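You operate a simulated robot arm through the tools that you are given. There is no shell and no other tool. Be economical: measure what you need, move in short steps, check, and stop when the job is done.

You are at the controls of a simulated two-armed robot. One attempt, no reset.

Task
Open the napkin drawer, take the terminal block and put it inside, then shut the drawer. Put the napkin from the dining table on the mantel shelf. Shut the mat drawer. Put the storage tin labelled "clips" from the side table top on the hobby table's lower shelf and the storage tin that says "felt" on the bus shelf board. Any order will do. Set down upright: storage tin.

It is judged by the outcome, as a careful person would: the job done as asked, and still so three seconds after it is handed in. It fails if anything else is knocked over, pushed out of place, dropped, spilled or broken. Flat cloth is picked up by pressing the open fingertips on it (5 to 10 N) and closing them slowly along it; thin cloth reads only 2 to 8 mm in the jaws.

Robot
Two 7-joint arms with two-finger parallel grippers on one trunk, on a base that drives. Base frame: it is fixed to the floor where the robot stands at the start and does not move with it; the origin is under the middle of the robot, x ahead of it, y to its left, z up. Lengths are in mm, angles in degrees, forces in N, time in s.
The left shoulder is at the start at [50, 177, 1029], the right one opposite. With the tool pointing down near the work surface each hand reaches from about 220 to 700 mm from the robot's upright axis, wherever it stands, measured 20 degrees to its own side. Places, roughly: bus shelf board [2200, -1500, 300]; hobby table's lower shelf [1100, -1500, 300]; mantel shelf [-3300, -1600, 1000]; mat drawer [500, 400, 700]; napkin (15x8x5 cm) [-1100, -400, 800]; napkin drawer [600, 0, 700]; napkin drawer inside [700, 0, 600]; storage tin [1250, 0, 750]; terminal block (5x3x2 cm) [-900, -800, 800]. Payload 3.43 kg a hand.
The tool frame of a hand sits at the grasp point between the pads (the TCP): z along the fingers, y along the line on which they close. The tips reach 34 mm beyond it. Largest opening 128 mm; finger width 24, thickness 12; the body of the gripper, 48 by 130 mm, starts 96 mm behind the TCP.
Orientation is told as [roll, pitch, yaw] about the base's x, y, z axes, in that order, counted from this pose: with the fingers straight down and closing along the base's y, the tool's x points along the base's -x, its y along +y and its z along -z.

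Tools
- The arms move only by the tool arm_command. It takes "left_series", "right_series" or both (then of equal length, played together; a hand with none holds still); each is one flat list of numbers, 7 for each row, row after row: the shift along the tool's x, y, z in mm, then the turn, a rotation vector about the tool's x, y, z in degrees, then the finger opening in mm, from 0 to 128. In form: [tx, ty, tz, rx, ry, rz, fingers, tx, ty, tz, rx, ry, rz, fingers, ...]. A call has 1 to 20 rows; each row shifts and turns the commanded pose from where the row before left it, along the tool's axes as they then stand. Rows are played at 5 a second. More than 50 mm and 8.6 degrees between two rows, or a gripper value outside its range, and nothing of the call is played. Where a pose cannot be reached the arm comes as near as it can. A force on the tool above 40 N (or 10 N above the force at the start of the call, whichever is more), or a blocked arm, ends the call early, and 0.2 s more pass. The fingers move at their own pace (about 108 mm/s each) and stop on an object; they squeeze with about 34 N. The grip force told is the motor's: it shows also when the fingers shut on nothing. Time passes only in rows, and 0.2 s behind the last, so rows that do not move let the fingers close. It gives the time, the measured TCP pose, the force on the tool (base axes), the opening and the grip force at its end, in the units of the frame above (readings bear some noise), with the torque about the TCP (base axes, N m) and any sound that the robot's microphone picked up.
- Cameras (640 x 400 px; columns grow to the right, rows downward): "scene" is now at [148.9, 28, 1168.4]; the picture's right is [0.34, -0.94, 0.00], its down [-0.78, -0.28, -0.56] and it looks along [0.52, 0.19, -0.83] (base axes); focal length 214 px, centre (320, 200). "left" rides on the left gripper at [76, 11, -160] in its tool frame; the picture's right is [-0.15, 0.99, 0.00], its down [-0.88, -0.13, -0.46] and it looks along [-0.45, -0.07, 0.89] (tool axes); focal length 234 px, centre (320, 200). "right" rides on the right gripper at [76, -11, -160] in its tool frame; the picture's right is [0.15, 0.99, 0.00], its down [-0.88, 0.13, -0.46] and it looks along [-0.45, 0.07, 0.89] (tool axes); focal length 234 px, centre (320, 200). There is no depth. A picture from a camera that has moved, and an enlarged one, comes with that camera's place and axes in the base frame and with its lens. The place of the scene camera against the robot may be out by one fixed shift of up to 18 mm in any direction.
- get_image(camera): a new picture of that camera. The clock stands still meanwhile.
- raise_lower(by): slides the trunk up (or, below 0, down) by that many mm; the arms and the scene camera ride with it, the base frame stays. It gives what a move gives, with no picture.
- steer(legs): drives the robot by 1 to 6 legs, each [ahead, turn to the left] in mm and degrees, along the robot's own axes; the way and the turn of a leg run together, so that a leg with both is an arc; at most 1500 mm and 180 degrees a leg. The arms and the cameras ride along, it lands a little off, and it stops where it bumps. It gives what a move gives.
- aim_head(pan, tilt): turns the head with the scene camera to pan (to the left, within 80 degrees either way) and tilt (down, from -29 to 69), counted from straight ahead of the robot. It gives what a move gives.
- zoom(camera, box): a new picture of the part [left, top, right, bottom] of that camera's present view, enlarged. The clock stands still meanwhile.
- finish_job(): hands the job in; it is judged then, once.

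Work in short steps. Places have to be worked out from the pictures, the camera data and where the tool is seen: move nearer, look again, correct. Check each grasp and each placing, and mend what went wrong. You have 175 turns and 156 pictures in all, those below and enlarged ones among them. Open the grippers and draw the arms clear of the work before you hand the job in, unless the task says otherwise.

The tools are called after "Call:" by a JSON object that holds its "fn" and its "kwargs". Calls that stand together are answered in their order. arm_command: Moves the arms, as the interface text tells. Its arguments: {"type":"object","properties":{"left_series":{"type":"array","items":{"type":"number"}},"right_series":{"type":"array","items":{"type":"number"}}},"required":[]} The other tools are called the same way: raise_lower (by) slides the trunk up or down; steer (legs) drives the base; aim_head (pan, tilt) turns the head that bears the scene camera; get_image (camera) takes a picture; zoom (camera, box) takes an enlarged picture of a part of a camera's view; finish_job () hands the job in.

At the start:

```text
time_s: 0.0
left_position: [395.4, 399.8, 1010.9]
left_ee_rot: [0.0, 0.0, 0.1]
left_wrist_force: [0.2, 0.2, 1.2]
left_wrist_torque: [0.01, -0.01, 0.02]
left_grip_width: 127.7
left_gripper_force: 0.0
right_position: [436.1, 58.4, 970.5]
right_ee_rot: [0.0, 0.1, 0.0]
right_wrist_force: [-0.3, 0.0, 0.5]
right_wrist_torque: [0.01, -0.02, 0.03]
right_grip_width: 128.2
right_gripper_force: 0.1
trunk travel left (down, up): [-200.0, 201.0]
robot x, y, heading: [0.9, 1.3, 0.2]
head pan, tilt: [19.6, 56.2]
```

scene: 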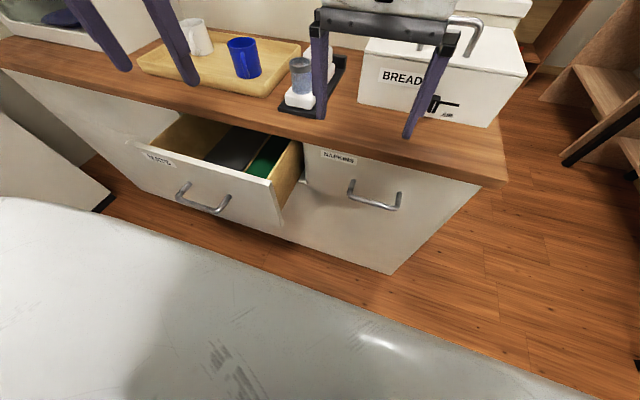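
right: 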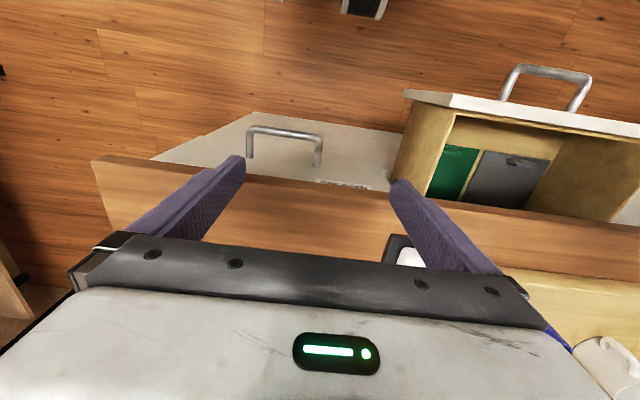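
left: 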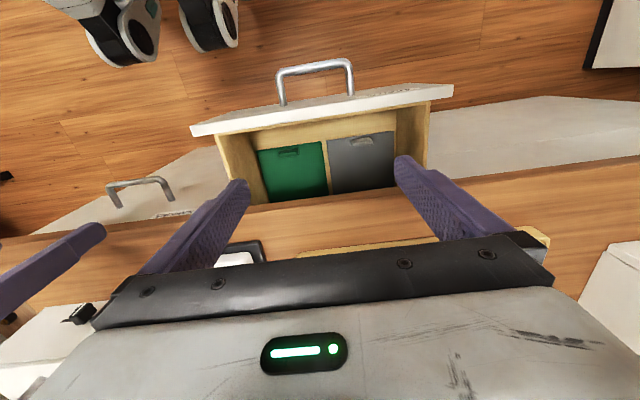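

The mat drawer stands open on the left and the napkin drawer is shut on the right. I'll look around first.

Call:
{"fn": "aim_head", "kwargs": {"pan": 0, "tilt": 30}}

Call:
{"fn": "get_image", "kwargs": {"camera": "scene"}}

Call:
{"fn": "aim_head", "kwargs": {"pan": -60, "tilt": 25}}

Call:
{"fn": "get_image", "kwargs": {"camera": "scene"}}

```text
time_s: 0.9
left_position: [394.8, 399.4, 1011.1]
left_ee_rot: [0.0, 0.0, -0.1]
left_wrist_force: [0.2, 0.1, 0.4]
left_wrist_torque: [0.01, 0.01, 0.03]
left_grip_width: 128.2
left_gripper_force: 0.0
right_position: [437.1, 58.7, 970.0]
right_ee_rot: [0.0, 0.0, 0.0]
right_wrist_force: [-0.1, 0.2, -0.4]
right_wrist_torque: [0.0, -0.01, -0.01]
right_grip_width: 128.1
right_gripper_force: 0.1
trunk travel left (down, up): [-200.0, 201.0]
robot x, y, heading: [-0.3, -1.2, -0.3]
head pan, tilt: [0.0, 30.0]
```

```text
152 pictures are left
camera scene: at [172.6, 4.3, 1205.8], right [0.0, -1.0, 0.0], down [-0.5, 0.0, -0.87], along [0.87, 0.0, -0.5], focal length 214 px, centre (320, 200)
```

scene: 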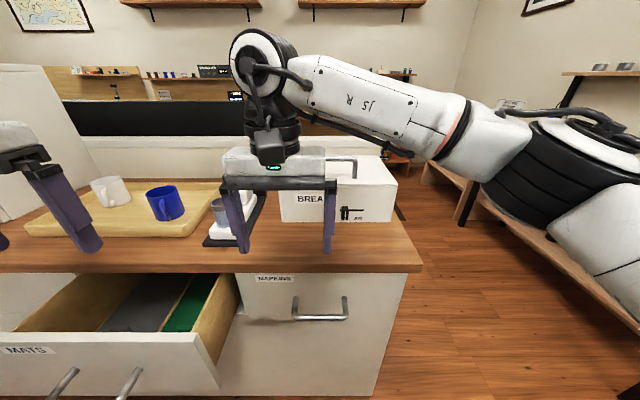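

```text
time_s: 2.2
left_position: [394.2, 399.5, 1011.1]
left_ee_rot: [-0.1, 0.0, 0.0]
left_wrist_force: [0.1, 0.1, 0.8]
left_wrist_torque: [-0.01, 0.03, 0.03]
left_grip_width: 128.0
left_gripper_force: 0.1
right_position: [437.2, 58.6, 970.4]
right_ee_rot: [0.1, 0.0, 0.0]
right_wrist_force: [0.3, -0.2, -0.3]
right_wrist_torque: [0.02, 0.0, -0.03]
right_grip_width: 127.7
right_gripper_force: 0.0
trunk travel left (down, up): [-200.0, 201.0]
robot x, y, heading: [0.4, 0.4, 0.0]
head pan, tilt: [-60.0, 25.0]
```

```text
151 pictures are left
camera scene: at [128.3, -75.6, 1213.9], right [-0.87, -0.5, 0.0], down [-0.21, 0.37, -0.91], along [0.45, -0.78, -0.42], focal length 214 px, centre (320, 200)
```

scene: 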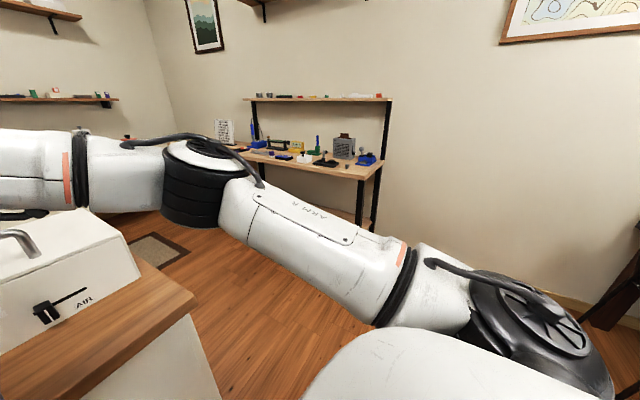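

Triangulating the wrist and scene pictures puts the counter top near z≈865, its front edge near x≈482, and the mat drawer handle at about (335, 399, 740). I'll bring the left hand back and down in front of that handle with the fingers closed.

Call:
{"fn": "arm_command", "kwargs": {"left_series": [40, 0, 0, 0, 0, 0, 60, 45, 0, 0, 0, 0, 0, 0, 45, 0, 0, 0, 0, 0, 0, 20, 0, 0, 0, 0, 0, 0, 0, 0, 50, 0, 0, 0, 0, 0, 0, 50, 0, 0, 0, 0, 0, 0, 40, 0, 0, 0, 0, 0, 0, 0, 0, 0, 0, 0]}}

Call:
{"fn": "get_image", "kwargs": {"camera": "left"}}

Call:
{"fn": "aim_head", "kwargs": {"pan": 25, "tilt": 50}}

Call:
{"fn": "get_image", "kwargs": {"camera": "scene"}}

```text
time_s: 4.0
left_position: [245.9, 400.3, 871.8]
left_ee_rot: [0.0, -0.1, 0.0]
left_wrist_force: [-0.8, -0.1, -0.1]
left_wrist_torque: [0.0, 0.0, -0.02]
left_grip_width: 0.2
left_gripper_force: 33.1
right_position: [437.2, 57.2, 970.6]
right_ee_rot: [0.0, 0.0, 0.0]
right_wrist_force: [0.1, 0.5, 0.5]
right_wrist_torque: [-0.01, -0.01, 0.01]
right_grip_width: 128.1
right_gripper_force: 0.0
trunk travel left (down, up): [-200.0, 201.0]
robot x, y, heading: [0.7, 1.7, 0.1]
head pan, tilt: [-60.0, 25.0]
```

```text
150 pictures are left
camera left: at [170.7, 411.8, 1031.2], right [0.15, 0.99, 0.0], down [0.88, -0.13, 0.46], along [0.45, -0.07, -0.89], focal length 234 px, centre (320, 200)
```

left: 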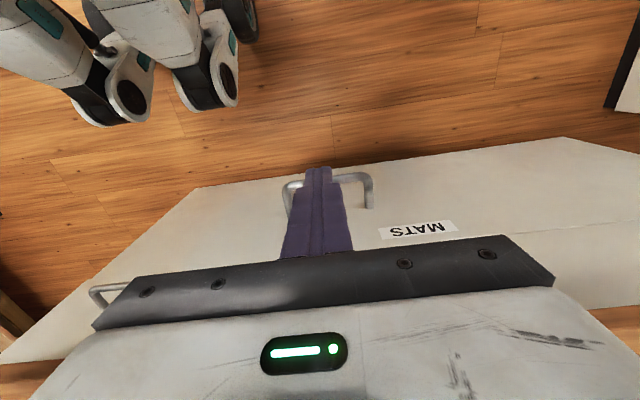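

```text
time_s: 5.6
left_position: [245.9, 400.4, 871.6]
left_ee_rot: [0.0, 0.0, 0.0]
left_wrist_force: [-0.9, -0.9, 0.0]
left_wrist_torque: [-0.01, -0.01, -0.01]
left_grip_width: 0.3
left_gripper_force: 32.5
right_position: [436.8, 58.0, 971.0]
right_ee_rot: [-0.1, 0.0, 0.0]
right_wrist_force: [0.0, 0.5, 0.4]
right_wrist_torque: [0.0, 0.01, 0.0]
right_grip_width: 128.2
right_gripper_force: 0.0
trunk travel left (down, up): [-200.0, 201.0]
robot x, y, heading: [-1.4, -0.6, -0.2]
head pan, tilt: [25.0, 50.0]
```

```text
149 pictures are left
camera scene: at [152.0, 36.7, 1176.4], right [0.42, -0.91, 0.0], down [-0.69, -0.32, -0.64], along [0.58, 0.27, -0.77], focal length 214 px, centre (320, 200)
```

scene: 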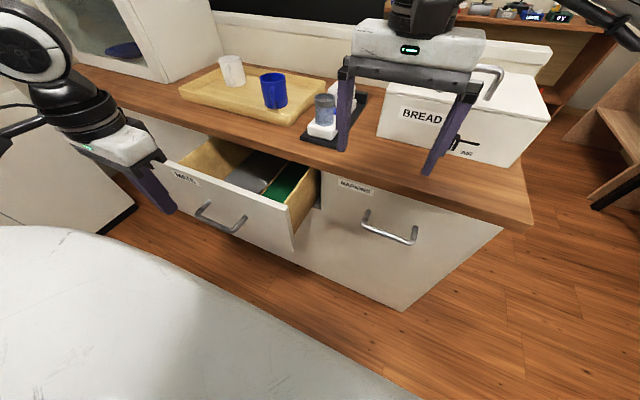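

The bar of the mat handle works out near (297, 405, 715). I'll go down in front of it, then push forward and watch the force.

Call:
{"fn": "arm_command", "kwargs": {"left_series": [0, 0, 50, 0, 0, 0, 0, 0, 0, 50, 0, 0, 0, 0, 0, 0, 50, 0, 0, 0, 0, -20, 0, 0, 0, 0, 0, 0, -20, 0, 0, 0, 0, 0, 0, -20, 0, 0, 0, 0, 0, 0, -20, 0, 0, 0, 0, 0, 0]}}

Call:
{"fn": "get_image", "kwargs": {"camera": "left"}}

```text
time_s: 7.2
left_position: [326.5, 399.3, 722.3]
left_ee_rot: [0.1, -0.1, 0.0]
left_wrist_force: [0.0, -1.0, 0.5]
left_wrist_torque: [-0.01, 0.01, 0.01]
left_grip_width: 0.1
left_gripper_force: 32.5
right_position: [437.3, 58.5, 970.7]
right_ee_rot: [0.0, 0.0, 0.0]
right_wrist_force: [0.0, 0.0, 0.4]
right_wrist_torque: [-0.02, -0.03, 0.03]
right_grip_width: 128.0
right_gripper_force: 0.0
trunk travel left (down, up): [-200.0, 201.0]
robot x, y, heading: [-0.7, 0.6, 0.0]
head pan, tilt: [25.0, 50.0]
```

```text
148 pictures are left
camera left: at [250.6, 410.3, 881.7], right [0.15, 0.99, 0.0], down [0.88, -0.13, 0.46], along [0.45, -0.07, -0.89], focal length 234 px, centre (320, 200)
```

left: 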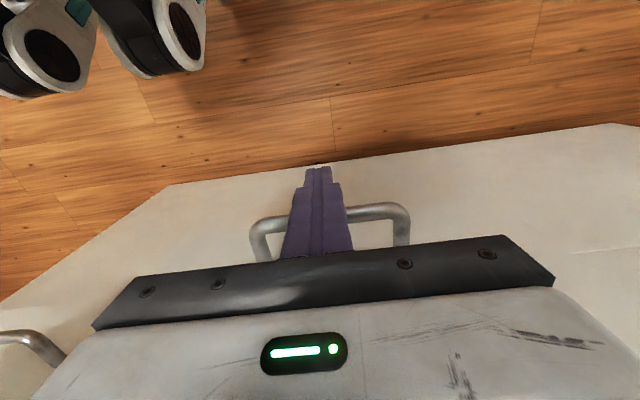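

No contact yet at x=326, and the bar is still ahead of the fingers. I'll keep pushing forward in smaller steps.

Call:
{"fn": "arm_command", "kwargs": {"left_series": [-15, 0, 0, 0, 0, 0, 0, -15, 0, 0, 0, 0, 0, 0, -15, 0, 0, 0, 0, 0, 0, -15, 0, 0, 0, 0, 0, 0, -15, 0, 0, 0, 0, 0, 0]}}

Call:
{"fn": "get_image", "kwargs": {"camera": "left"}}

Call:
{"fn": "get_image", "kwargs": {"camera": "scene"}}

```text
time_s: 8.4
left_position: [400.7, 399.2, 720.3]
left_ee_rot: [0.0, 0.0, 0.0]
left_wrist_force: [0.1, -1.2, 0.5]
left_wrist_torque: [-0.01, 0.02, -0.02]
left_grip_width: 0.1
left_gripper_force: 32.8
right_position: [436.5, 58.2, 971.2]
right_ee_rot: [0.0, 0.0, 0.1]
right_wrist_force: [-0.6, -1.2, 0.4]
right_wrist_torque: [0.0, 0.03, -0.01]
right_grip_width: 128.1
right_gripper_force: 0.1
trunk travel left (down, up): [-200.0, 201.0]
robot x, y, heading: [0.3, -0.2, 0.1]
head pan, tilt: [25.0, 50.0]
```

```text
147 pictures are left
camera left: at [325.1, 409.8, 881.3], right [0.15, 0.99, 0.0], down [0.88, -0.13, 0.46], along [0.45, -0.07, -0.89], focal length 234 px, centre (320, 200)
```

left: 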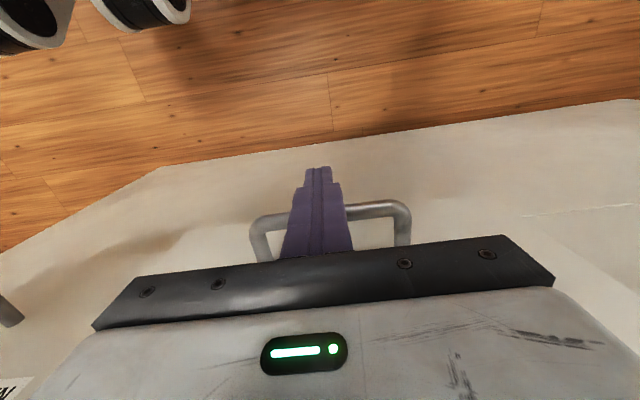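

```text
146 pictures are left
camera scene: at [152.1, 36.7, 1176.4], right [0.42, -0.91, 0.0], down [-0.69, -0.32, -0.64], along [0.58, 0.27, -0.77], focal length 214 px, centre (320, 200)
```

scene: 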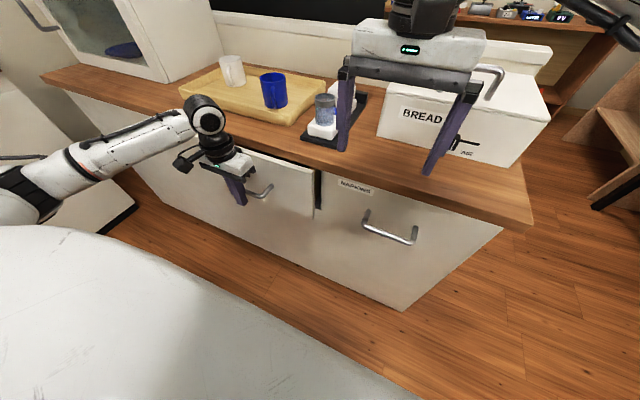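

The drawer is nearly shut, with a small gap still showing. I'll push on in small steps until the force rises.

Call:
{"fn": "arm_command", "kwargs": {"left_series": [-12, 0, 0, 0, 0, 0, 0, -12, 0, 0, 0, 0, 0, 0, -10, 0, 0, 0, 0, 0, 0, -8, 0, 0, 0, 0, 0, 0, -8, 0, 0, 0, 0, 0, 0, -8, 0, 0, 0, 0, 0, 0, -6, 0, 0, 0, 0, 0, 0, -6, 0, 0, 0, 0, 0, 0]}}

Call:
{"fn": "get_image", "kwargs": {"camera": "left"}}

Call:
{"fn": "get_image", "kwargs": {"camera": "scene"}}

```text
time_s: 9.4
left_position: [431.0, 398.6, 719.0]
left_ee_rot: [0.1, 1.7, -0.2]
left_wrist_force: [-8.0, -1.1, 4.2]
left_wrist_torque: [0.04, 0.0, -0.02]
left_grip_width: 0.2
left_gripper_force: 33.7
right_position: [435.6, 59.3, 972.0]
right_ee_rot: [-0.1, 0.0, 0.1]
right_wrist_force: [0.4, -0.2, -0.9]
right_wrist_torque: [0.05, 0.03, -0.02]
right_grip_width: 127.9
right_gripper_force: 0.2
trunk travel left (down, up): [-200.0, 201.0]
robot x, y, heading: [-0.7, -0.4, 0.1]
head pan, tilt: [25.0, 50.0]
stopped in row 5 (left hand): the force on the tool passed its limit (the readings are from after the stop); the commanded pose is now the measured one
```

```text
145 pictures are left
camera left: at [360.4, 410.7, 880.7], right [0.15, 0.99, 0.0], down [0.89, -0.13, 0.43], along [0.42, -0.07, -0.9], focal length 234 px, centre (320, 200)
```

left: 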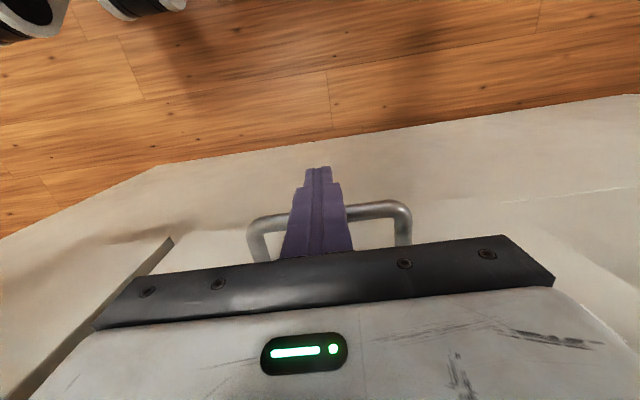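

```text
144 pictures are left
camera scene: at [150.8, 36.7, 1176.5], right [0.42, -0.91, 0.0], down [-0.69, -0.33, -0.64], along [0.58, 0.27, -0.77], focal length 214 px, centre (320, 200)
```

scene: 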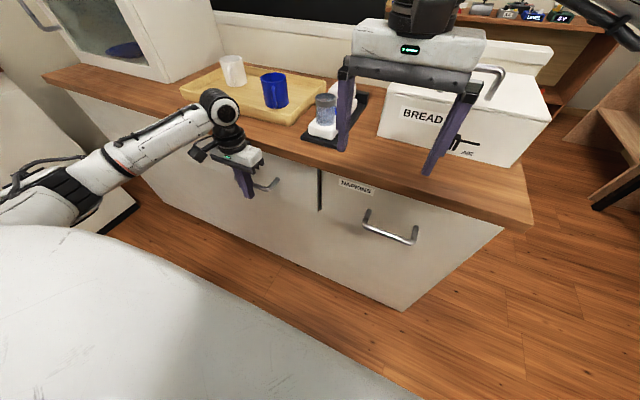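

The push stopped on force. I'll zoom in to see whether the mat drawer sits flush.

Call:
{"fn": "zoom", "kwargs": {"camera": "scene", "box": [180, 100, 440, 280]}}

```text
2.22 times, centred on (310, 190) of scene
camera zoom: at [150.8, 36.7, 1176.5], right [0.42, -0.91, 0.0], down [-0.69, -0.33, -0.64], along [0.58, 0.27, -0.77], focal length 477 px, centre (342, 222)
```

zoom: 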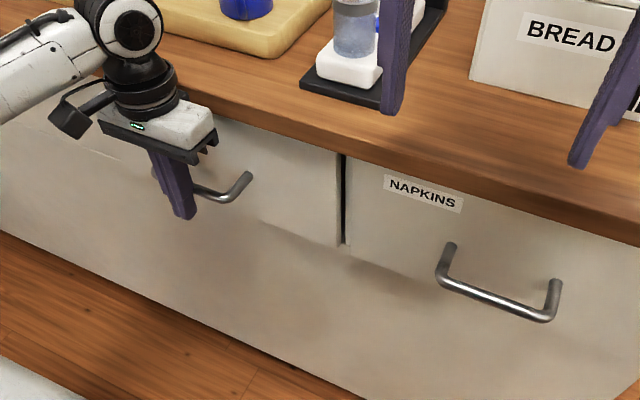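

The mat front looks flush with the napkin front. I'll pull the left hand back and raise it, then check again.

Call:
{"fn": "arm_command", "kwargs": {"left_series": [30, 0, 0, 0, 0, 0, 0, 40, 0, 0, 0, 0, 0, 0, 50, 0, 0, 0, 0, 0, 0, 0, 0, -50, 0, -1.7, 0, 0, 0, 0, -50, 0, 0, 0, 0]}}

Call:
{"fn": "zoom", "kwargs": {"camera": "scene", "box": [120, 100, 440, 300]}}

Call:
{"fn": "get_image", "kwargs": {"camera": "left"}}

Call:
{"fn": "get_image", "kwargs": {"camera": "right"}}

```text
time_s: 10.6
left_position: [310.7, 399.2, 823.5]
left_ee_rot: [0.0, -0.3, -0.2]
left_wrist_force: [0.8, -0.1, 0.0]
left_wrist_torque: [0.01, 0.04, 0.0]
left_grip_width: 0.0
left_gripper_force: 32.2
right_position: [435.8, 58.0, 970.0]
right_ee_rot: [0.1, 0.0, 0.1]
right_wrist_force: [0.2, -0.3, 1.0]
right_wrist_torque: [0.0, 0.02, 0.02]
right_grip_width: 128.0
right_gripper_force: 0.0
trunk travel left (down, up): [-200.0, 201.0]
robot x, y, heading: [-2.2, 0.8, 0.3]
head pan, tilt: [25.0, 50.0]
```

```text
2.00 times, centred on (280, 200) of scene
camera zoom: at [151.3, 36.8, 1176.3], right [0.42, -0.91, 0.0], down [-0.69, -0.32, -0.64], along [0.58, 0.27, -0.77], focal length 429 px, centre (400, 200)
```

zoom: 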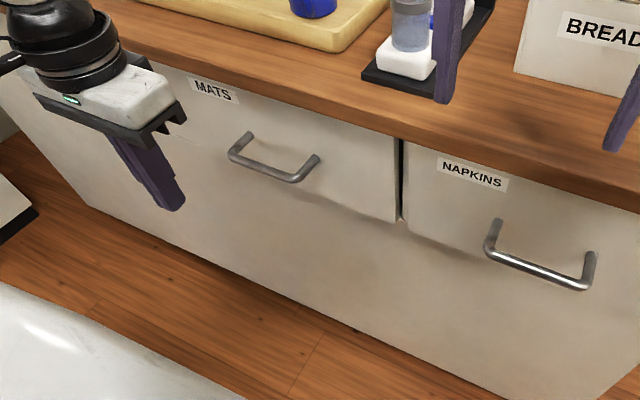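

```text
141 pictures are left
camera left: at [235.7, 410.6, 983.0], right [0.15, 0.99, 0.0], down [0.88, -0.13, 0.46], along [0.45, -0.07, -0.89], focal length 234 px, centre (320, 200)
```

left: 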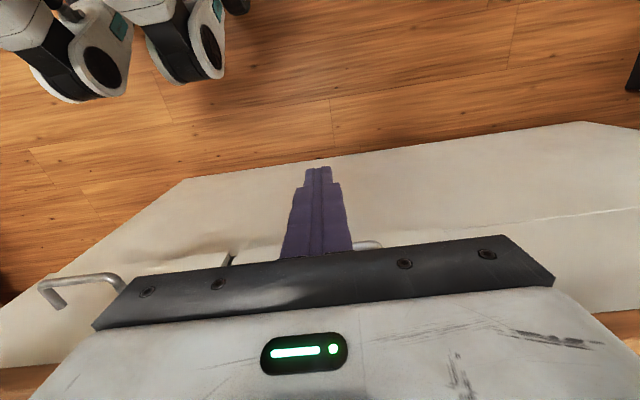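

```text
140 pictures are left
camera right: at [359.4, 47.7, 1130.8], right [-0.15, 0.99, 0.0], down [0.88, 0.13, 0.46], along [0.45, 0.07, -0.89], focal length 234 px, centre (320, 200)
```

right: 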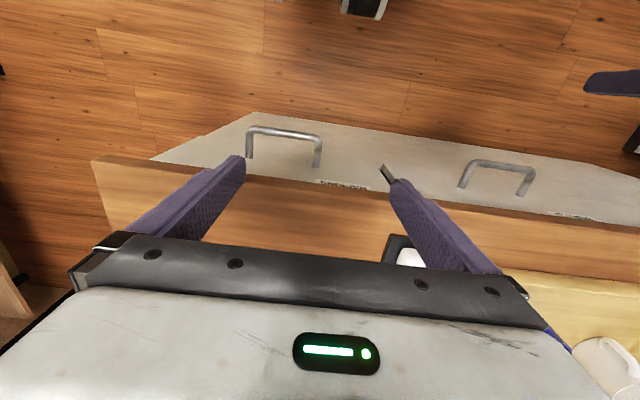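

The mat drawer is shut, with both handles in line. The napkin bar triangulates to about (446, 0, 715). I'll back up 150 mm, then turn the right hand so its fingers straddle the bar on a 45° tilt.

Call:
{"fn": "steer", "kwargs": {"legs": [[-150, 0]]}}

Call:
{"fn": "arm_command", "kwargs": {"right_series": [0, 0, 0, 0, 0, -8.5, 128, 0, 0, 0, 0, 0, -8.5, 128, 0, 0, 0, 0, 0, -8.5, 128, 0, 0, 0, 0, 0, -8.5, 128, 0, 0, 0, 0, 0, -8.5, 128, 0, 0, 0, 0, 0, -8.5, 128, 0, 0, 0, 0, 0, -8.5, 128, 0, 0, 0, 0, 0, -8.5, 128, 0, 0, 0, 0, 0, -8.5, 128, 0, 0, 0, 0, 0, -8.5, 128, 0, 0, 0, 0, 0, -5, 128]}}

```text
time_s: 12.0
left_position: [162.6, 400.3, 823.8]
left_ee_rot: [0.0, -0.3, -0.2]
left_wrist_force: [-0.2, 0.4, -0.4]
left_wrist_torque: [0.04, -0.04, 0.03]
left_grip_width: 0.0
left_gripper_force: 33.0
right_position: [286.1, 57.5, 970.6]
right_ee_rot: [0.1, 0.1, 0.1]
right_wrist_force: [-0.8, -0.3, -0.1]
right_wrist_torque: [0.02, 0.0, -0.01]
right_grip_width: 128.1
right_gripper_force: 0.1
trunk travel left (down, up): [-200.0, 201.0]
robot x, y, heading: [-150.6, 2.7, 0.3]
head pan, tilt: [25.0, 50.0]
```

```text
time_s: 14.4
left_position: [163.0, 398.1, 824.5]
left_ee_rot: [0.0, -0.3, -0.2]
left_wrist_force: [0.0, 0.0, 0.2]
left_wrist_torque: [0.0, -0.01, 0.0]
left_grip_width: 0.2
left_gripper_force: 32.8
right_position: [192.9, 35.5, 963.2]
right_ee_rot: [-0.1, 0.0, 89.9]
right_wrist_force: [-0.1, 0.1, 0.8]
right_wrist_torque: [0.03, 0.0, -0.01]
right_grip_width: 128.1
right_gripper_force: 0.2
right hand out of reach, approached as far as the arm can: row 9, 10, 11
trunk travel left (down, up): [-200.0, 201.0]
robot x, y, heading: [-149.9, -0.9, -0.0]
head pan, tilt: [25.0, 50.0]
```

The yaw reached 90°, though the arm came in close to the body while doing it. I'll tilt 45° now and see how the arm takes it.

Call:
{"fn": "arm_command", "kwargs": {"right_series": [0, 0, 0, 7.5, 0, 0, 100, 0, 0, 0, 7.5, 0, 0, 90, 0, 0, 0, 7.5, 0, 0, 80, 0, 0, 0, 7.5, 0, 0, 80, 0, 0, 0, 7.5, 0, 0, 80, 0, 0, 0, 7.5, 0, 0, 80]}}

Call:
{"fn": "get_image", "kwargs": {"camera": "scene"}}

Call:
{"fn": "get_image", "kwargs": {"camera": "right"}}

```text
time_s: 15.8
left_position: [161.1, 398.7, 823.6]
left_ee_rot: [0.0, -0.2, -0.1]
left_wrist_force: [0.7, 0.3, -0.4]
left_wrist_torque: [-0.03, -0.02, -0.03]
left_grip_width: 0.1
left_gripper_force: 33.1
right_position: [193.1, 37.2, 963.4]
right_ee_rot: [-45.1, -0.1, 90.0]
right_wrist_force: [-0.9, -0.4, 0.1]
right_wrist_torque: [-0.02, 0.02, 0.04]
right_grip_width: 79.9
right_gripper_force: 0.0
trunk travel left (down, up): [-200.0, 201.0]
robot x, y, heading: [-154.7, 0.4, 0.1]
head pan, tilt: [25.0, 50.0]
```

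```text
139 pictures are left
camera scene: at [1.4, 36.7, 1176.4], right [0.42, -0.91, 0.0], down [-0.69, -0.32, -0.64], along [0.58, 0.27, -0.77], focal length 214 px, centre (320, 200)
```

scene: 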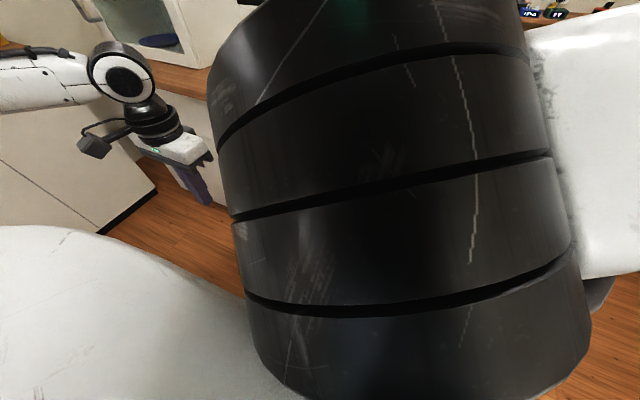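

```text
138 pictures are left
camera right: at [87.0, -38.1, 1085.0], right [-0.7, -0.15, -0.7], down [-0.42, 0.88, 0.23], along [0.58, 0.45, -0.68], focal length 234 px, centre (320, 200)
```

right: 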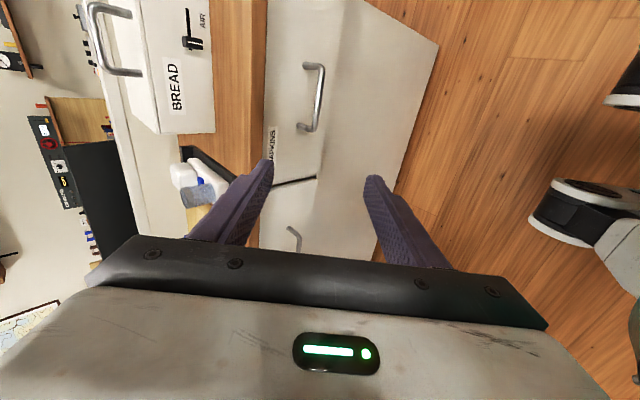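

The view confirms the bar near (449, -6, 715). I'll tilt 30° more towards horizontal so the upper finger clears the drawer face, then close in part way.

Call:
{"fn": "arm_command", "kwargs": {"right_series": [0, 0, 0, 7.5, 0, 0, 60, 0, 0, 0, 7.5, 0, 0, 50, 0, 0, 0, 7.5, 0, 0, 44, 0, 0, 0, 7.5, 0, 0, 44, 7, 29, 33, 0, 0, 0, 44, 7, 29, 33, 0, 0, 0, 44, 7, 29, 33, 0, 0, 0, 44, 7, 29, 33, 0, 0, 0, 44, 7, 29, 33, 0, 0, 0, 44, 7, 29, 33, 0, 0, 0, 44]}}

Call:
{"fn": "get_image", "kwargs": {"camera": "right"}}

```text
time_s: 16.6
left_position: [161.7, 398.7, 821.8]
left_ee_rot: [0.0, -0.2, -0.2]
left_wrist_force: [0.2, 0.6, 0.2]
left_wrist_torque: [-0.02, 0.05, -0.02]
left_grip_width: 0.0
left_gripper_force: 32.6
right_position: [243.3, 26.1, 997.8]
right_ee_rot: [-68.0, -8.1, 78.4]
right_wrist_force: [0.0, 0.5, -0.2]
right_wrist_torque: [0.02, -0.01, 0.0]
right_grip_width: 44.1
right_gripper_force: 0.0
trunk travel left (down, up): [-200.0, 201.0]
robot x, y, heading: [-146.6, 1.6, 0.2]
head pan, tilt: [25.0, 50.0]
stopped in row 4 (right hand): the arm was blocked; the commanded pose is now the measured one
```

```text
137 pictures are left
camera right: at [85.3, -28.1, 1056.2], right [-0.37, 0.06, -0.93], down [-0.29, 0.94, 0.17], along [0.89, 0.33, -0.33], focal length 234 px, centre (320, 200)
```

right: 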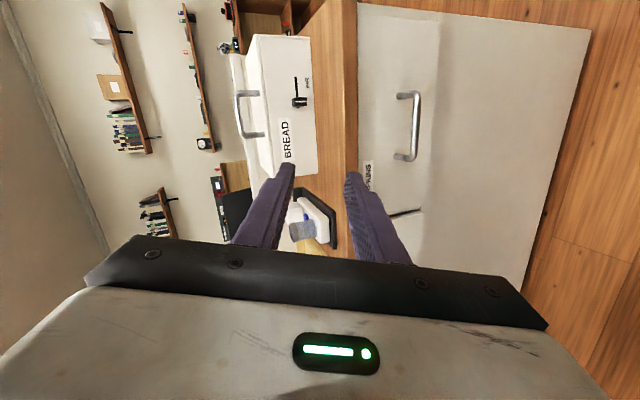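

The arm got blocked close to the body. I'll move the hand forward and down to an easier place first, and correct the orientation there.

Call:
{"fn": "arm_command", "kwargs": {"right_series": [7.4, 28.8, 34, 0, 0, 0, 44, 7.4, 28.8, 34, 0, 0, 0, 44, 7.4, 28.8, 34, 0, 0, 0, 44, 7.4, 28.8, 34, 0, 0, 0, 44, 7.4, 28.8, 34, 0, 0, 0, 44]}}

Call:
{"fn": "get_image", "kwargs": {"camera": "right"}}

```text
time_s: 17.8
left_position: [163.4, 398.4, 823.8]
left_ee_rot: [0.1, -0.2, -0.2]
left_wrist_force: [0.3, -0.2, -0.6]
left_wrist_torque: [0.02, 0.0, -0.01]
left_grip_width: 0.0
left_gripper_force: 33.0
right_position: [352.7, -9.0, 800.5]
right_ee_rot: [-68.1, -9.5, 76.8]
right_wrist_force: [-0.2, -0.1, 0.6]
right_wrist_torque: [0.05, -0.01, 0.0]
right_grip_width: 43.9
right_gripper_force: 0.1
trunk travel left (down, up): [-200.0, 201.0]
robot x, y, heading: [-145.7, -3.4, 0.0]
head pan, tilt: [25.0, 50.0]
```

```text
136 pictures are left
camera right: at [192.7, -60.9, 857.9], right [-0.36, 0.09, -0.93], down [-0.26, 0.95, 0.19], along [0.9, 0.31, -0.32], focal length 234 px, centre (320, 200)
```

right: 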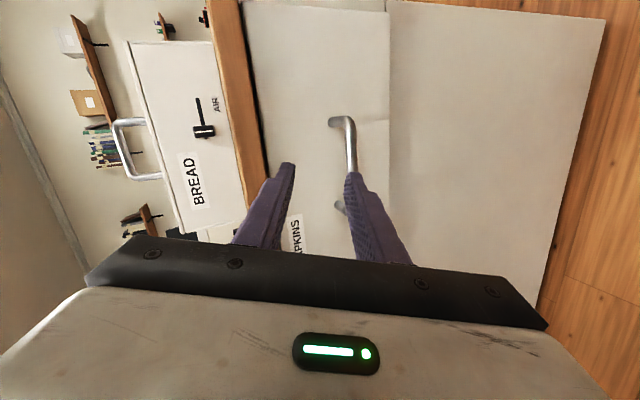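

The arm is in a good region now. I'll correct the orientation and line up short of the bar, which I put at z≈722.

Call:
{"fn": "arm_command", "kwargs": {"right_series": [0, 0, 0, 0.5, -4.6, -6.7, 44, 0, 0, 0, 0.5, -4.6, -6.7, 44, -1.5, 20.5, 20, 0, 0, 0, 44, -1.5, 20.5, 20, 0, 0, 0, 44]}}

Call:
{"fn": "get_image", "kwargs": {"camera": "right"}}

```text
time_s: 18.8
left_position: [163.6, 398.9, 824.0]
left_ee_rot: [0.0, -0.2, -0.2]
left_wrist_force: [0.2, -1.3, 1.0]
left_wrist_torque: [0.01, -0.04, -0.01]
left_grip_width: 0.1
left_gripper_force: 33.0
right_position: [366.0, 1.7, 742.8]
right_ee_rot: [-69.8, 1.3, 92.1]
right_wrist_force: [0.9, 0.2, -0.1]
right_wrist_torque: [-0.03, 0.04, 0.01]
right_grip_width: 44.0
right_gripper_force: 0.0
trunk travel left (down, up): [-200.0, 201.0]
robot x, y, heading: [-150.3, -1.7, 0.1]
head pan, tilt: [25.0, 50.0]
```

```text
135 pictures are left
camera right: at [222.6, -77.0, 810.2], right [-0.33, -0.18, -0.93], down [-0.51, 0.86, 0.02], along [0.8, 0.47, -0.38], focal length 234 px, centre (320, 200)
```

right: 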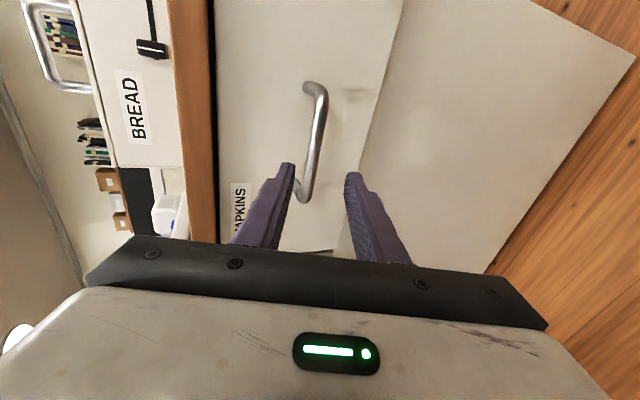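

The bar sits about 7 mm above the approach line. I'll shift up by that and advance 76 mm around the bar.

Call:
{"fn": "arm_command", "kwargs": {"right_series": [0, -7, 16, 0, 0, 0, 44, 0, 0, 20, 0, 0, 0, 44, 0, 0, 20, 0, 0, 0, 44, 0, 0, 20, 0, 0, 0, 44]}}

Call:
{"fn": "get_image", "kwargs": {"camera": "right"}}

```text
time_s: 19.8
left_position: [162.7, 399.7, 823.7]
left_ee_rot: [-0.1, -0.2, -0.2]
left_wrist_force: [-0.2, -0.5, -0.1]
left_wrist_torque: [0.0, 0.02, -0.01]
left_grip_width: 0.0
left_gripper_force: 33.2
right_position: [441.8, 0.9, 723.4]
right_ee_rot: [-69.8, 1.1, 91.9]
right_wrist_force: [-0.3, 0.5, 0.0]
right_wrist_torque: [-0.01, 0.01, 0.04]
right_grip_width: 43.9
right_gripper_force: 0.0
trunk travel left (down, up): [-200.0, 201.0]
robot x, y, heading: [-151.9, 1.1, 0.3]
head pan, tilt: [25.0, 50.0]
```

```text
134 pictures are left
camera right: at [297.4, -77.8, 791.1], right [-0.34, -0.18, -0.93], down [-0.5, 0.86, 0.02], along [0.8, 0.47, -0.38], focal length 234 px, centre (320, 200)
```

right: 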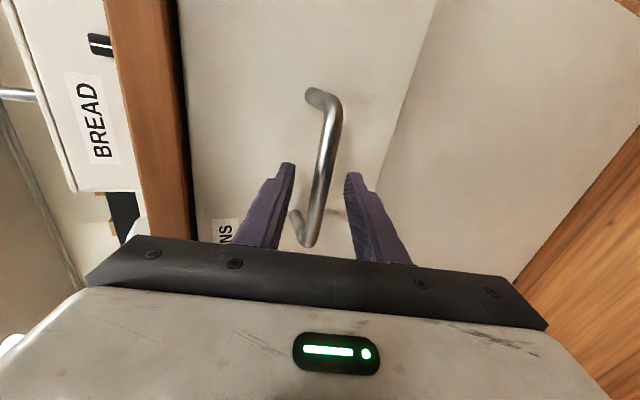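

The bar lies between the fingers. I'll close on it.

Call:
{"fn": "arm_command", "kwargs": {"right_series": [0, 0, 0, 0, 0, 0, 20, 0, 0, 0, 0, 0, 0, 5, 0, 0, 0, 0, 0, 0, 0, 0, 0, 0, 0, 0, 0, 0]}}

Call:
{"fn": "get_image", "kwargs": {"camera": "right"}}

```text
time_s: 20.8
left_position: [163.3, 397.4, 823.0]
left_ee_rot: [0.0, -0.2, -0.2]
left_wrist_force: [-0.6, 0.4, -0.5]
left_wrist_torque: [0.03, -0.02, 0.0]
left_grip_width: 0.0
left_gripper_force: 33.0
right_position: [440.5, 1.1, 723.0]
right_ee_rot: [-69.8, 0.9, 91.8]
right_wrist_force: [0.5, 0.7, -3.4]
right_wrist_torque: [1.1, 0.03, -0.4]
right_grip_width: 14.0
right_gripper_force: 44.7
trunk travel left (down, up): [-200.0, 201.0]
robot x, y, heading: [-150.8, -1.4, 0.0]
head pan, tilt: [25.0, 50.0]
```

```text
133 pictures are left
camera right: at [297.3, -77.8, 791.0], right [-0.34, -0.17, -0.93], down [-0.5, 0.87, 0.02], along [0.8, 0.47, -0.38], focal length 234 px, centre (320, 200)
```

right: 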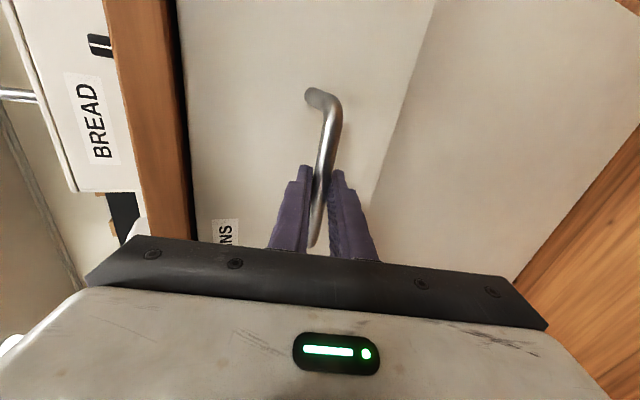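

The handle is held, 14 mm wide between the pads. I'll pull the drawer open by driving straight back.

Call:
{"fn": "steer", "kwargs": {"legs": [[-190, 0]]}}

Call:
{"fn": "aim_head", "kwargs": {"pan": 0, "tilt": 45}}

Call:
{"fn": "get_image", "kwargs": {"camera": "scene"}}

Call:
{"fn": "get_image", "kwargs": {"camera": "right"}}

```text
time_s: 22.4
left_position: [-25.5, 399.1, 824.1]
left_ee_rot: [0.0, -0.2, -0.3]
left_wrist_force: [-0.4, -0.3, 0.3]
left_wrist_torque: [-0.03, -0.02, -0.03]
left_grip_width: 0.0
left_gripper_force: 33.0
right_position: [254.9, 1.3, 723.8]
right_ee_rot: [-69.9, 1.1, 91.9]
right_wrist_force: [0.5, 0.7, -4.5]
right_wrist_torque: [0.98, 0.04, -0.44]
right_grip_width: 14.1
right_gripper_force: 44.8
trunk travel left (down, up): [-200.0, 201.0]
robot x, y, heading: [-337.1, -1.2, 0.2]
head pan, tilt: [25.0, 50.0]
```

```text
time_s: 23.3
left_position: [-24.8, 398.9, 823.5]
left_ee_rot: [0.0, -0.3, -0.2]
left_wrist_force: [0.9, 0.1, 0.1]
left_wrist_torque: [-0.01, 0.02, -0.02]
left_grip_width: 0.3
left_gripper_force: 33.2
right_position: [253.3, 0.8, 723.9]
right_ee_rot: [-69.8, 1.1, 91.9]
right_wrist_force: [0.1, 0.9, -1.8]
right_wrist_torque: [1.03, 0.03, -0.56]
right_grip_width: 14.1
right_gripper_force: 45.4
trunk travel left (down, up): [-200.0, 201.0]
robot x, y, heading: [-338.6, 2.4, -0.0]
head pan, tilt: [0.0, 45.0]
```

```text
132 pictures are left
camera scene: at [-173.8, 3.9, 1183.2], right [0.0, -1.0, 0.0], down [-0.71, 0.0, -0.71], along [0.71, 0.0, -0.71], focal length 214 px, centre (320, 200)
```

scene: 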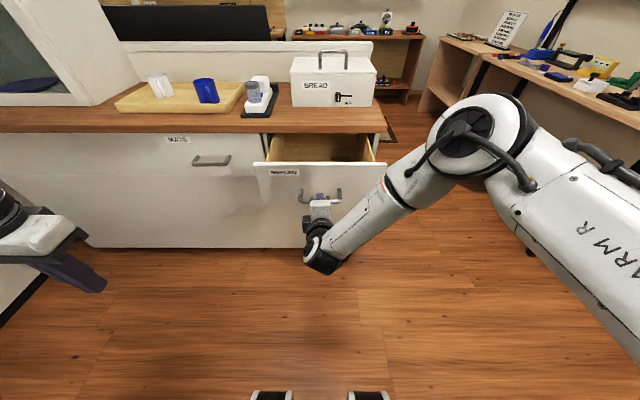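

```text
131 pictures are left
camera right: at [110.3, -77.9, 791.0], right [-0.34, -0.17, -0.93], down [-0.5, 0.86, 0.02], along [0.8, 0.47, -0.38], focal length 234 px, centre (320, 200)
```

right: 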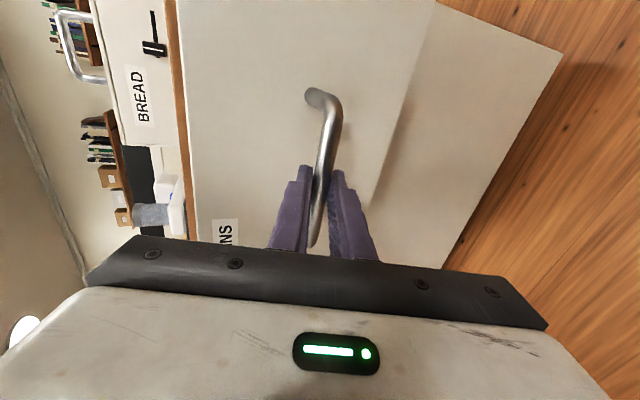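

The drawer is open about 187 mm. I'll let go of the handle, draw back, and restore the hand to straight down while rising.

Call:
{"fn": "arm_command", "kwargs": {"right_series": [0, 0, 0, 0, 0, 0, 44, 0, 0, 0, 0, 0, 0, 44, 0, 0, -25, 0, 0, 0, 44, 0, 0, -25, 0, 0, 0, 44, 0, -40, -10, 0, 0, 0, 44, 0, -40, -10, 0, 0, 0, 44, 0, -40, 0, -8, 0, 0, 44, 0, -40, 0, -8, 0, 0, 44, 0, -30, 0, -8, 0, 0, 44, 0, 0, 0, -8, 0, 0, 44, 0, 0, 0, -8, 0, 0, 44, 0, 0, 0, -8, 0, 0, 44, 0, 0, 0, -8, 0, 0, 44]}}

Call:
{"fn": "aim_head", "kwargs": {"pan": -80, "tilt": 20}}

Call:
{"fn": "get_image", "kwargs": {"camera": "scene"}}

Call:
{"fn": "aim_head", "kwargs": {"pan": 80, "tilt": 20}}

Call:
{"fn": "get_image", "kwargs": {"camera": "scene"}}

```text
time_s: 26.1
left_position: [-26.0, 398.5, 823.2]
left_ee_rot: [0.0, -0.3, -0.3]
left_wrist_force: [-0.5, 0.1, 0.0]
left_wrist_torque: [0.0, 0.02, 0.0]
left_grip_width: 0.0
left_gripper_force: 32.8
right_position: [259.2, 4.9, 912.7]
right_ee_rot: [-48.5, 1.1, 91.7]
right_wrist_force: [-0.5, 0.6, 0.6]
right_wrist_torque: [-0.03, -0.03, 0.04]
right_grip_width: 44.0
right_gripper_force: 0.1
right hand out of reach, approached as far as the arm can: row 9, 10, 11, 12, 13
trunk travel left (down, up): [-200.0, 201.0]
robot x, y, heading: [-334.5, -2.6, -0.2]
head pan, tilt: [0.0, 45.0]
```

```text
time_s: 27.6
left_position: [-24.3, 399.7, 823.8]
left_ee_rot: [0.0, -0.2, -0.2]
left_wrist_force: [0.1, -0.7, -0.2]
left_wrist_torque: [0.0, 0.01, -0.04]
left_grip_width: 0.0
left_gripper_force: 33.3
right_position: [260.1, 4.8, 912.9]
right_ee_rot: [-48.5, 1.0, 92.0]
right_wrist_force: [0.9, -0.2, -0.6]
right_wrist_torque: [-0.02, -0.02, -0.02]
right_grip_width: 44.1
right_gripper_force: 0.1
trunk travel left (down, up): [-200.0, 201.0]
robot x, y, heading: [-340.8, -1.4, 0.1]
head pan, tilt: [-80.0, 20.0]
```

```text
130 pictures are left
camera scene: at [-238.9, -87.9, 1221.9], right [-0.98, -0.18, 0.0], down [-0.06, 0.34, -0.94], along [0.17, -0.93, -0.34], focal length 214 px, centre (320, 200)
```

scene: 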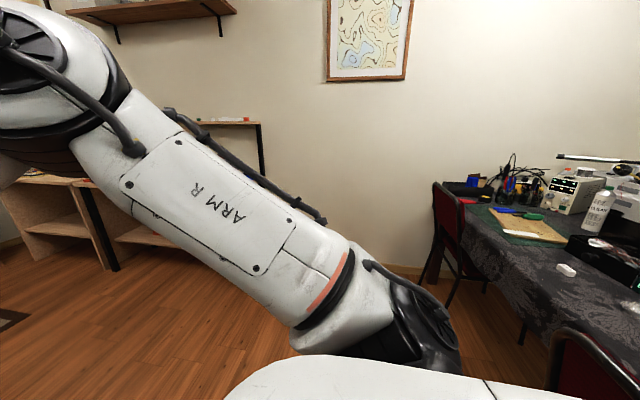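

```text
time_s: 30.1
left_position: [-24.5, 398.8, 822.6]
left_ee_rot: [0.0, -0.3, -0.2]
left_wrist_force: [0.2, -0.2, 1.0]
left_wrist_torque: [0.03, -0.03, -0.01]
left_grip_width: 0.0
left_gripper_force: 33.1
right_position: [258.9, 5.6, 912.0]
right_ee_rot: [-48.5, 1.0, 91.9]
right_wrist_force: [-0.5, -0.3, -0.8]
right_wrist_torque: [0.0, 0.01, 0.0]
right_grip_width: 43.9
right_gripper_force: 0.0
trunk travel left (down, up): [-200.0, 201.0]
robot x, y, heading: [-340.2, 0.6, -0.1]
head pan, tilt: [80.0, 20.0]
```

```text
129 pictures are left
camera scene: at [-239.1, 95.5, 1222.0], right [0.98, -0.17, 0.0], down [-0.06, -0.34, -0.94], along [0.16, 0.93, -0.34], focal length 214 px, centre (320, 200)
```

scene: 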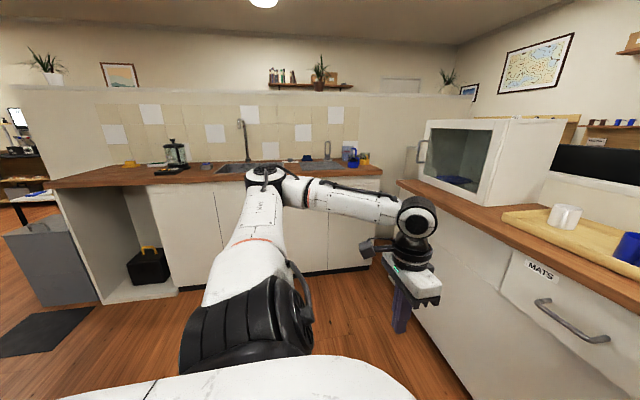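

The dining table with its cloth is behind to the right. I'll turn the right hand back to its plain downward pose before driving.

Call:
{"fn": "arm_command", "kwargs": {"right_series": [0, 0, 0, -3.16, 3.16, 7.0, 60, 0, 0, 0, -3.16, 3.16, 7.0, 60, 0, 0, 0, -3.16, 3.16, 7.0, 60, 0, 0, 0, -3.16, 3.16, 7.0, 60, 0, 0, 0, -3.16, 3.16, 7.0, 60, 0, 0, 0, -3.16, 3.16, 7.0, 60, 0, 0, 0, -3.16, 3.16, 7.0, 60, 0, 0, 0, -3.16, 3.16, 7.0, 60, 0, 0, 0, -3.16, 3.16, 7.0, 60, 0, 0, 0, -3.16, 3.16, 7.0, 60, 0, 0, 0, -3.16, 3.16, 7.0, 60, 0, 0, 0, -3.16, 3.16, 7.0, 60]}}

```text
time_s: 32.9
left_position: [-25.2, 399.8, 823.2]
left_ee_rot: [0.0, -0.3, 0.0]
left_wrist_force: [0.4, 0.7, -0.3]
left_wrist_torque: [-0.01, -0.02, 0.03]
left_grip_width: 0.1
left_gripper_force: 33.3
right_position: [267.2, -21.2, 914.4]
right_ee_rot: [-0.4, 0.1, -0.9]
right_wrist_force: [0.0, 0.1, 0.0]
right_wrist_torque: [-0.01, -0.02, -0.01]
right_grip_width: 60.0
right_gripper_force: 0.1
right hand out of reach, approached as far as the arm can: row 12
trunk travel left (down, up): [-200.0, 201.0]
robot x, y, heading: [-337.6, -2.0, 0.0]
head pan, tilt: [80.0, 20.0]
stopped in row 12 (right hand): the arm was blocked; the commanded pose is now the measured one
```

Now I'll draw both hands in and up for travelling.

Call:
{"fn": "arm_command", "kwargs": {"right_series": [0, 0, -45, 0, 0, 0, 60, 0, 0, -45, 0, 0, 0, 60, 40, -25, 0, 0, 0, 0, 60, 40, -25, 0, 0, 0, 0, 60, 40, -25, 0, 0, 0, 0, 60, 40, -25, 0, 0, 0, 0, 60, 40, -25, 0, 0, 0, 0, 60, 40, -25, 0, 0, 0, 0, 60], "left_series": [0, 0, -45, 0, 0, 0, 60, 0, 0, -45, 0, 0, 0, 60, 0, 0, -45, 0, 0, 0, 60, 0, 0, -45, 0, 0, 0, 60, 0, -25, 0, 0, 0, 0, 60, 0, -25, 0, 0, 0, 0, 60, 0, -25, 0, 0, 0, 0, 60, 0, -25, 0, 0, 0, 0, 60]}}

Call:
{"fn": "steer", "kwargs": {"legs": [[0, -130]]}}

Call:
{"fn": "aim_head", "kwargs": {"pan": 0, "tilt": 35}}

Call:
{"fn": "get_image", "kwargs": {"camera": "scene"}}

```text
time_s: 34.7
left_position: [-26.6, 296.6, 1004.2]
left_ee_rot: [0.0, -0.2, -0.1]
left_wrist_force: [0.2, -0.9, 0.8]
left_wrist_torque: [0.03, 0.02, 0.0]
left_grip_width: 59.8
left_gripper_force: 0.1
right_position: [6.6, -174.6, 981.2]
right_ee_rot: [-0.4, 0.1, -0.6]
right_wrist_force: [-0.7, 0.0, -0.9]
right_wrist_torque: [0.02, -0.01, 0.0]
right_grip_width: 59.8
right_gripper_force: 0.2
right hand out of reach, approached as far as the arm can: row 1, 2
trunk travel left (down, up): [-200.0, 201.0]
robot x, y, heading: [-338.6, 1.3, -0.1]
head pan, tilt: [80.0, 20.0]
```

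```text
time_s: 40.4
left_position: [-308.6, -431.5, 1003.4]
left_ee_rot: [0.1, -0.2, -130.0]
left_wrist_force: [0.6, 0.4, -0.2]
left_wrist_torque: [-0.02, 0.0, -0.01]
left_grip_width: 60.0
left_gripper_force: 0.1
right_position: [-691.9, -154.8, 982.5]
right_ee_rot: [-0.5, 0.2, -130.4]
right_wrist_force: [-0.4, 0.9, -0.7]
right_wrist_torque: [0.01, 0.0, 0.0]
right_grip_width: 60.1
right_gripper_force: 0.0
trunk travel left (down, up): [-200.0, 201.0]
robot x, y, heading: [-339.8, -0.9, -129.9]
head pan, tilt: [80.0, 20.0]
```

```text
time_s: 42.0
left_position: [-307.0, -431.0, 1003.4]
left_ee_rot: [0.0, -0.2, -129.9]
left_wrist_force: [0.0, 0.8, 0.2]
left_wrist_torque: [-0.01, 0.0, 0.01]
left_grip_width: 59.8
left_gripper_force: 0.0
right_position: [-691.0, -155.6, 982.3]
right_ee_rot: [-0.5, 0.2, -130.5]
right_wrist_force: [-0.1, -0.6, 0.9]
right_wrist_torque: [0.0, 0.01, 0.0]
right_grip_width: 60.2
right_gripper_force: 0.0
trunk travel left (down, up): [-200.0, 201.0]
robot x, y, heading: [-339.3, 0.3, -129.9]
head pan, tilt: [0.0, 35.0]
```

```text
128 pictures are left
camera scene: at [-426.3, -117.9, 1198.1], right [-0.77, 0.64, 0.0], down [0.37, 0.44, -0.82], along [-0.52, -0.63, -0.57], focal length 214 px, centre (320, 200)
```

scene: 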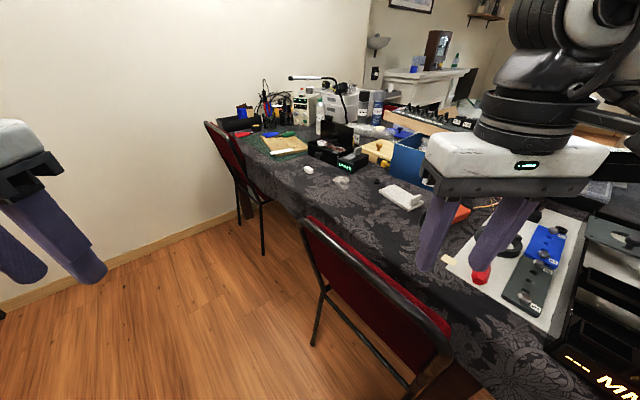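

The table is cluttered, so I'll zoom in to find the block and the napkin.

Call:
{"fn": "zoom", "kwargs": {"camera": "scene", "box": [230, 70, 450, 230]}}

Call:
{"fn": "zoom", "kwargs": {"camera": "scene", "box": [400, 170, 640, 400]}}

```text
2.50 times, centred on (340, 150) of scene
camera zoom: at [-426.3, -117.9, 1198.1], right [-0.77, 0.64, 0.0], down [0.37, 0.44, -0.82], along [-0.52, -0.63, -0.57], focal length 536 px, centre (270, 325)
```

zoom: 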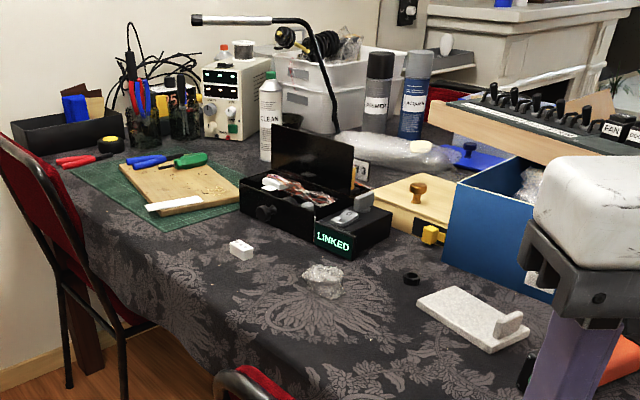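

```text
1.74 times, centred on (520, 285) of scene
camera zoom: at [-426.3, -117.9, 1198.1], right [-0.77, 0.64, 0.0], down [0.37, 0.44, -0.82], along [-0.52, -0.63, -0.57], focal length 373 px, centre (-28, 52)
```

zoom: 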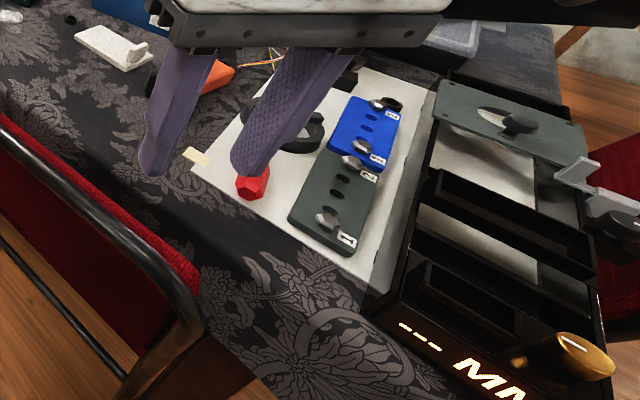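

A white 5 cm block is near (-946, -831), and a white-grey item near (-1070, -430) may be the napkin. The gap between the chairs is at about y≈-780, so I'll drive there and face the table.

Call:
{"fn": "steer", "kwargs": {"legs": [[0, 40], [770, 0], [0, -90]]}}

Call:
{"fn": "get_image", "kwargs": {"camera": "scene"}}

```text
time_s: 51.7
left_position: [-630.7, -1078.1, 1003.1]
left_ee_rot: [0.0, -0.2, -177.6]
left_wrist_force: [-0.3, 0.3, -0.3]
left_wrist_torque: [0.01, -0.01, 0.01]
left_grip_width: 59.8
left_gripper_force: 0.0
right_position: [-683.6, -609.4, 982.4]
right_ee_rot: [-0.6, 0.2, -178.1]
right_wrist_force: [0.2, 0.5, 0.0]
right_wrist_torque: [0.01, 0.0, 0.0]
right_grip_width: 60.1
right_gripper_force: 0.1
trunk travel left (down, up): [-200.0, 201.0]
robot x, y, heading: [-331.0, -765.1, -177.6]
head pan, tilt: [0.0, 35.0]
```

```text
125 pictures are left
camera scene: at [-477.5, -769.3, 1198.1], right [-0.04, 1.0, 0.0], down [0.57, 0.03, -0.82], along [-0.82, -0.04, -0.57], focal length 214 px, centre (320, 200)
```

scene: 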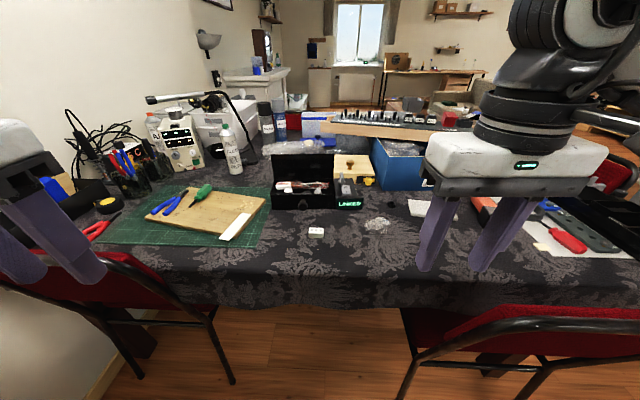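

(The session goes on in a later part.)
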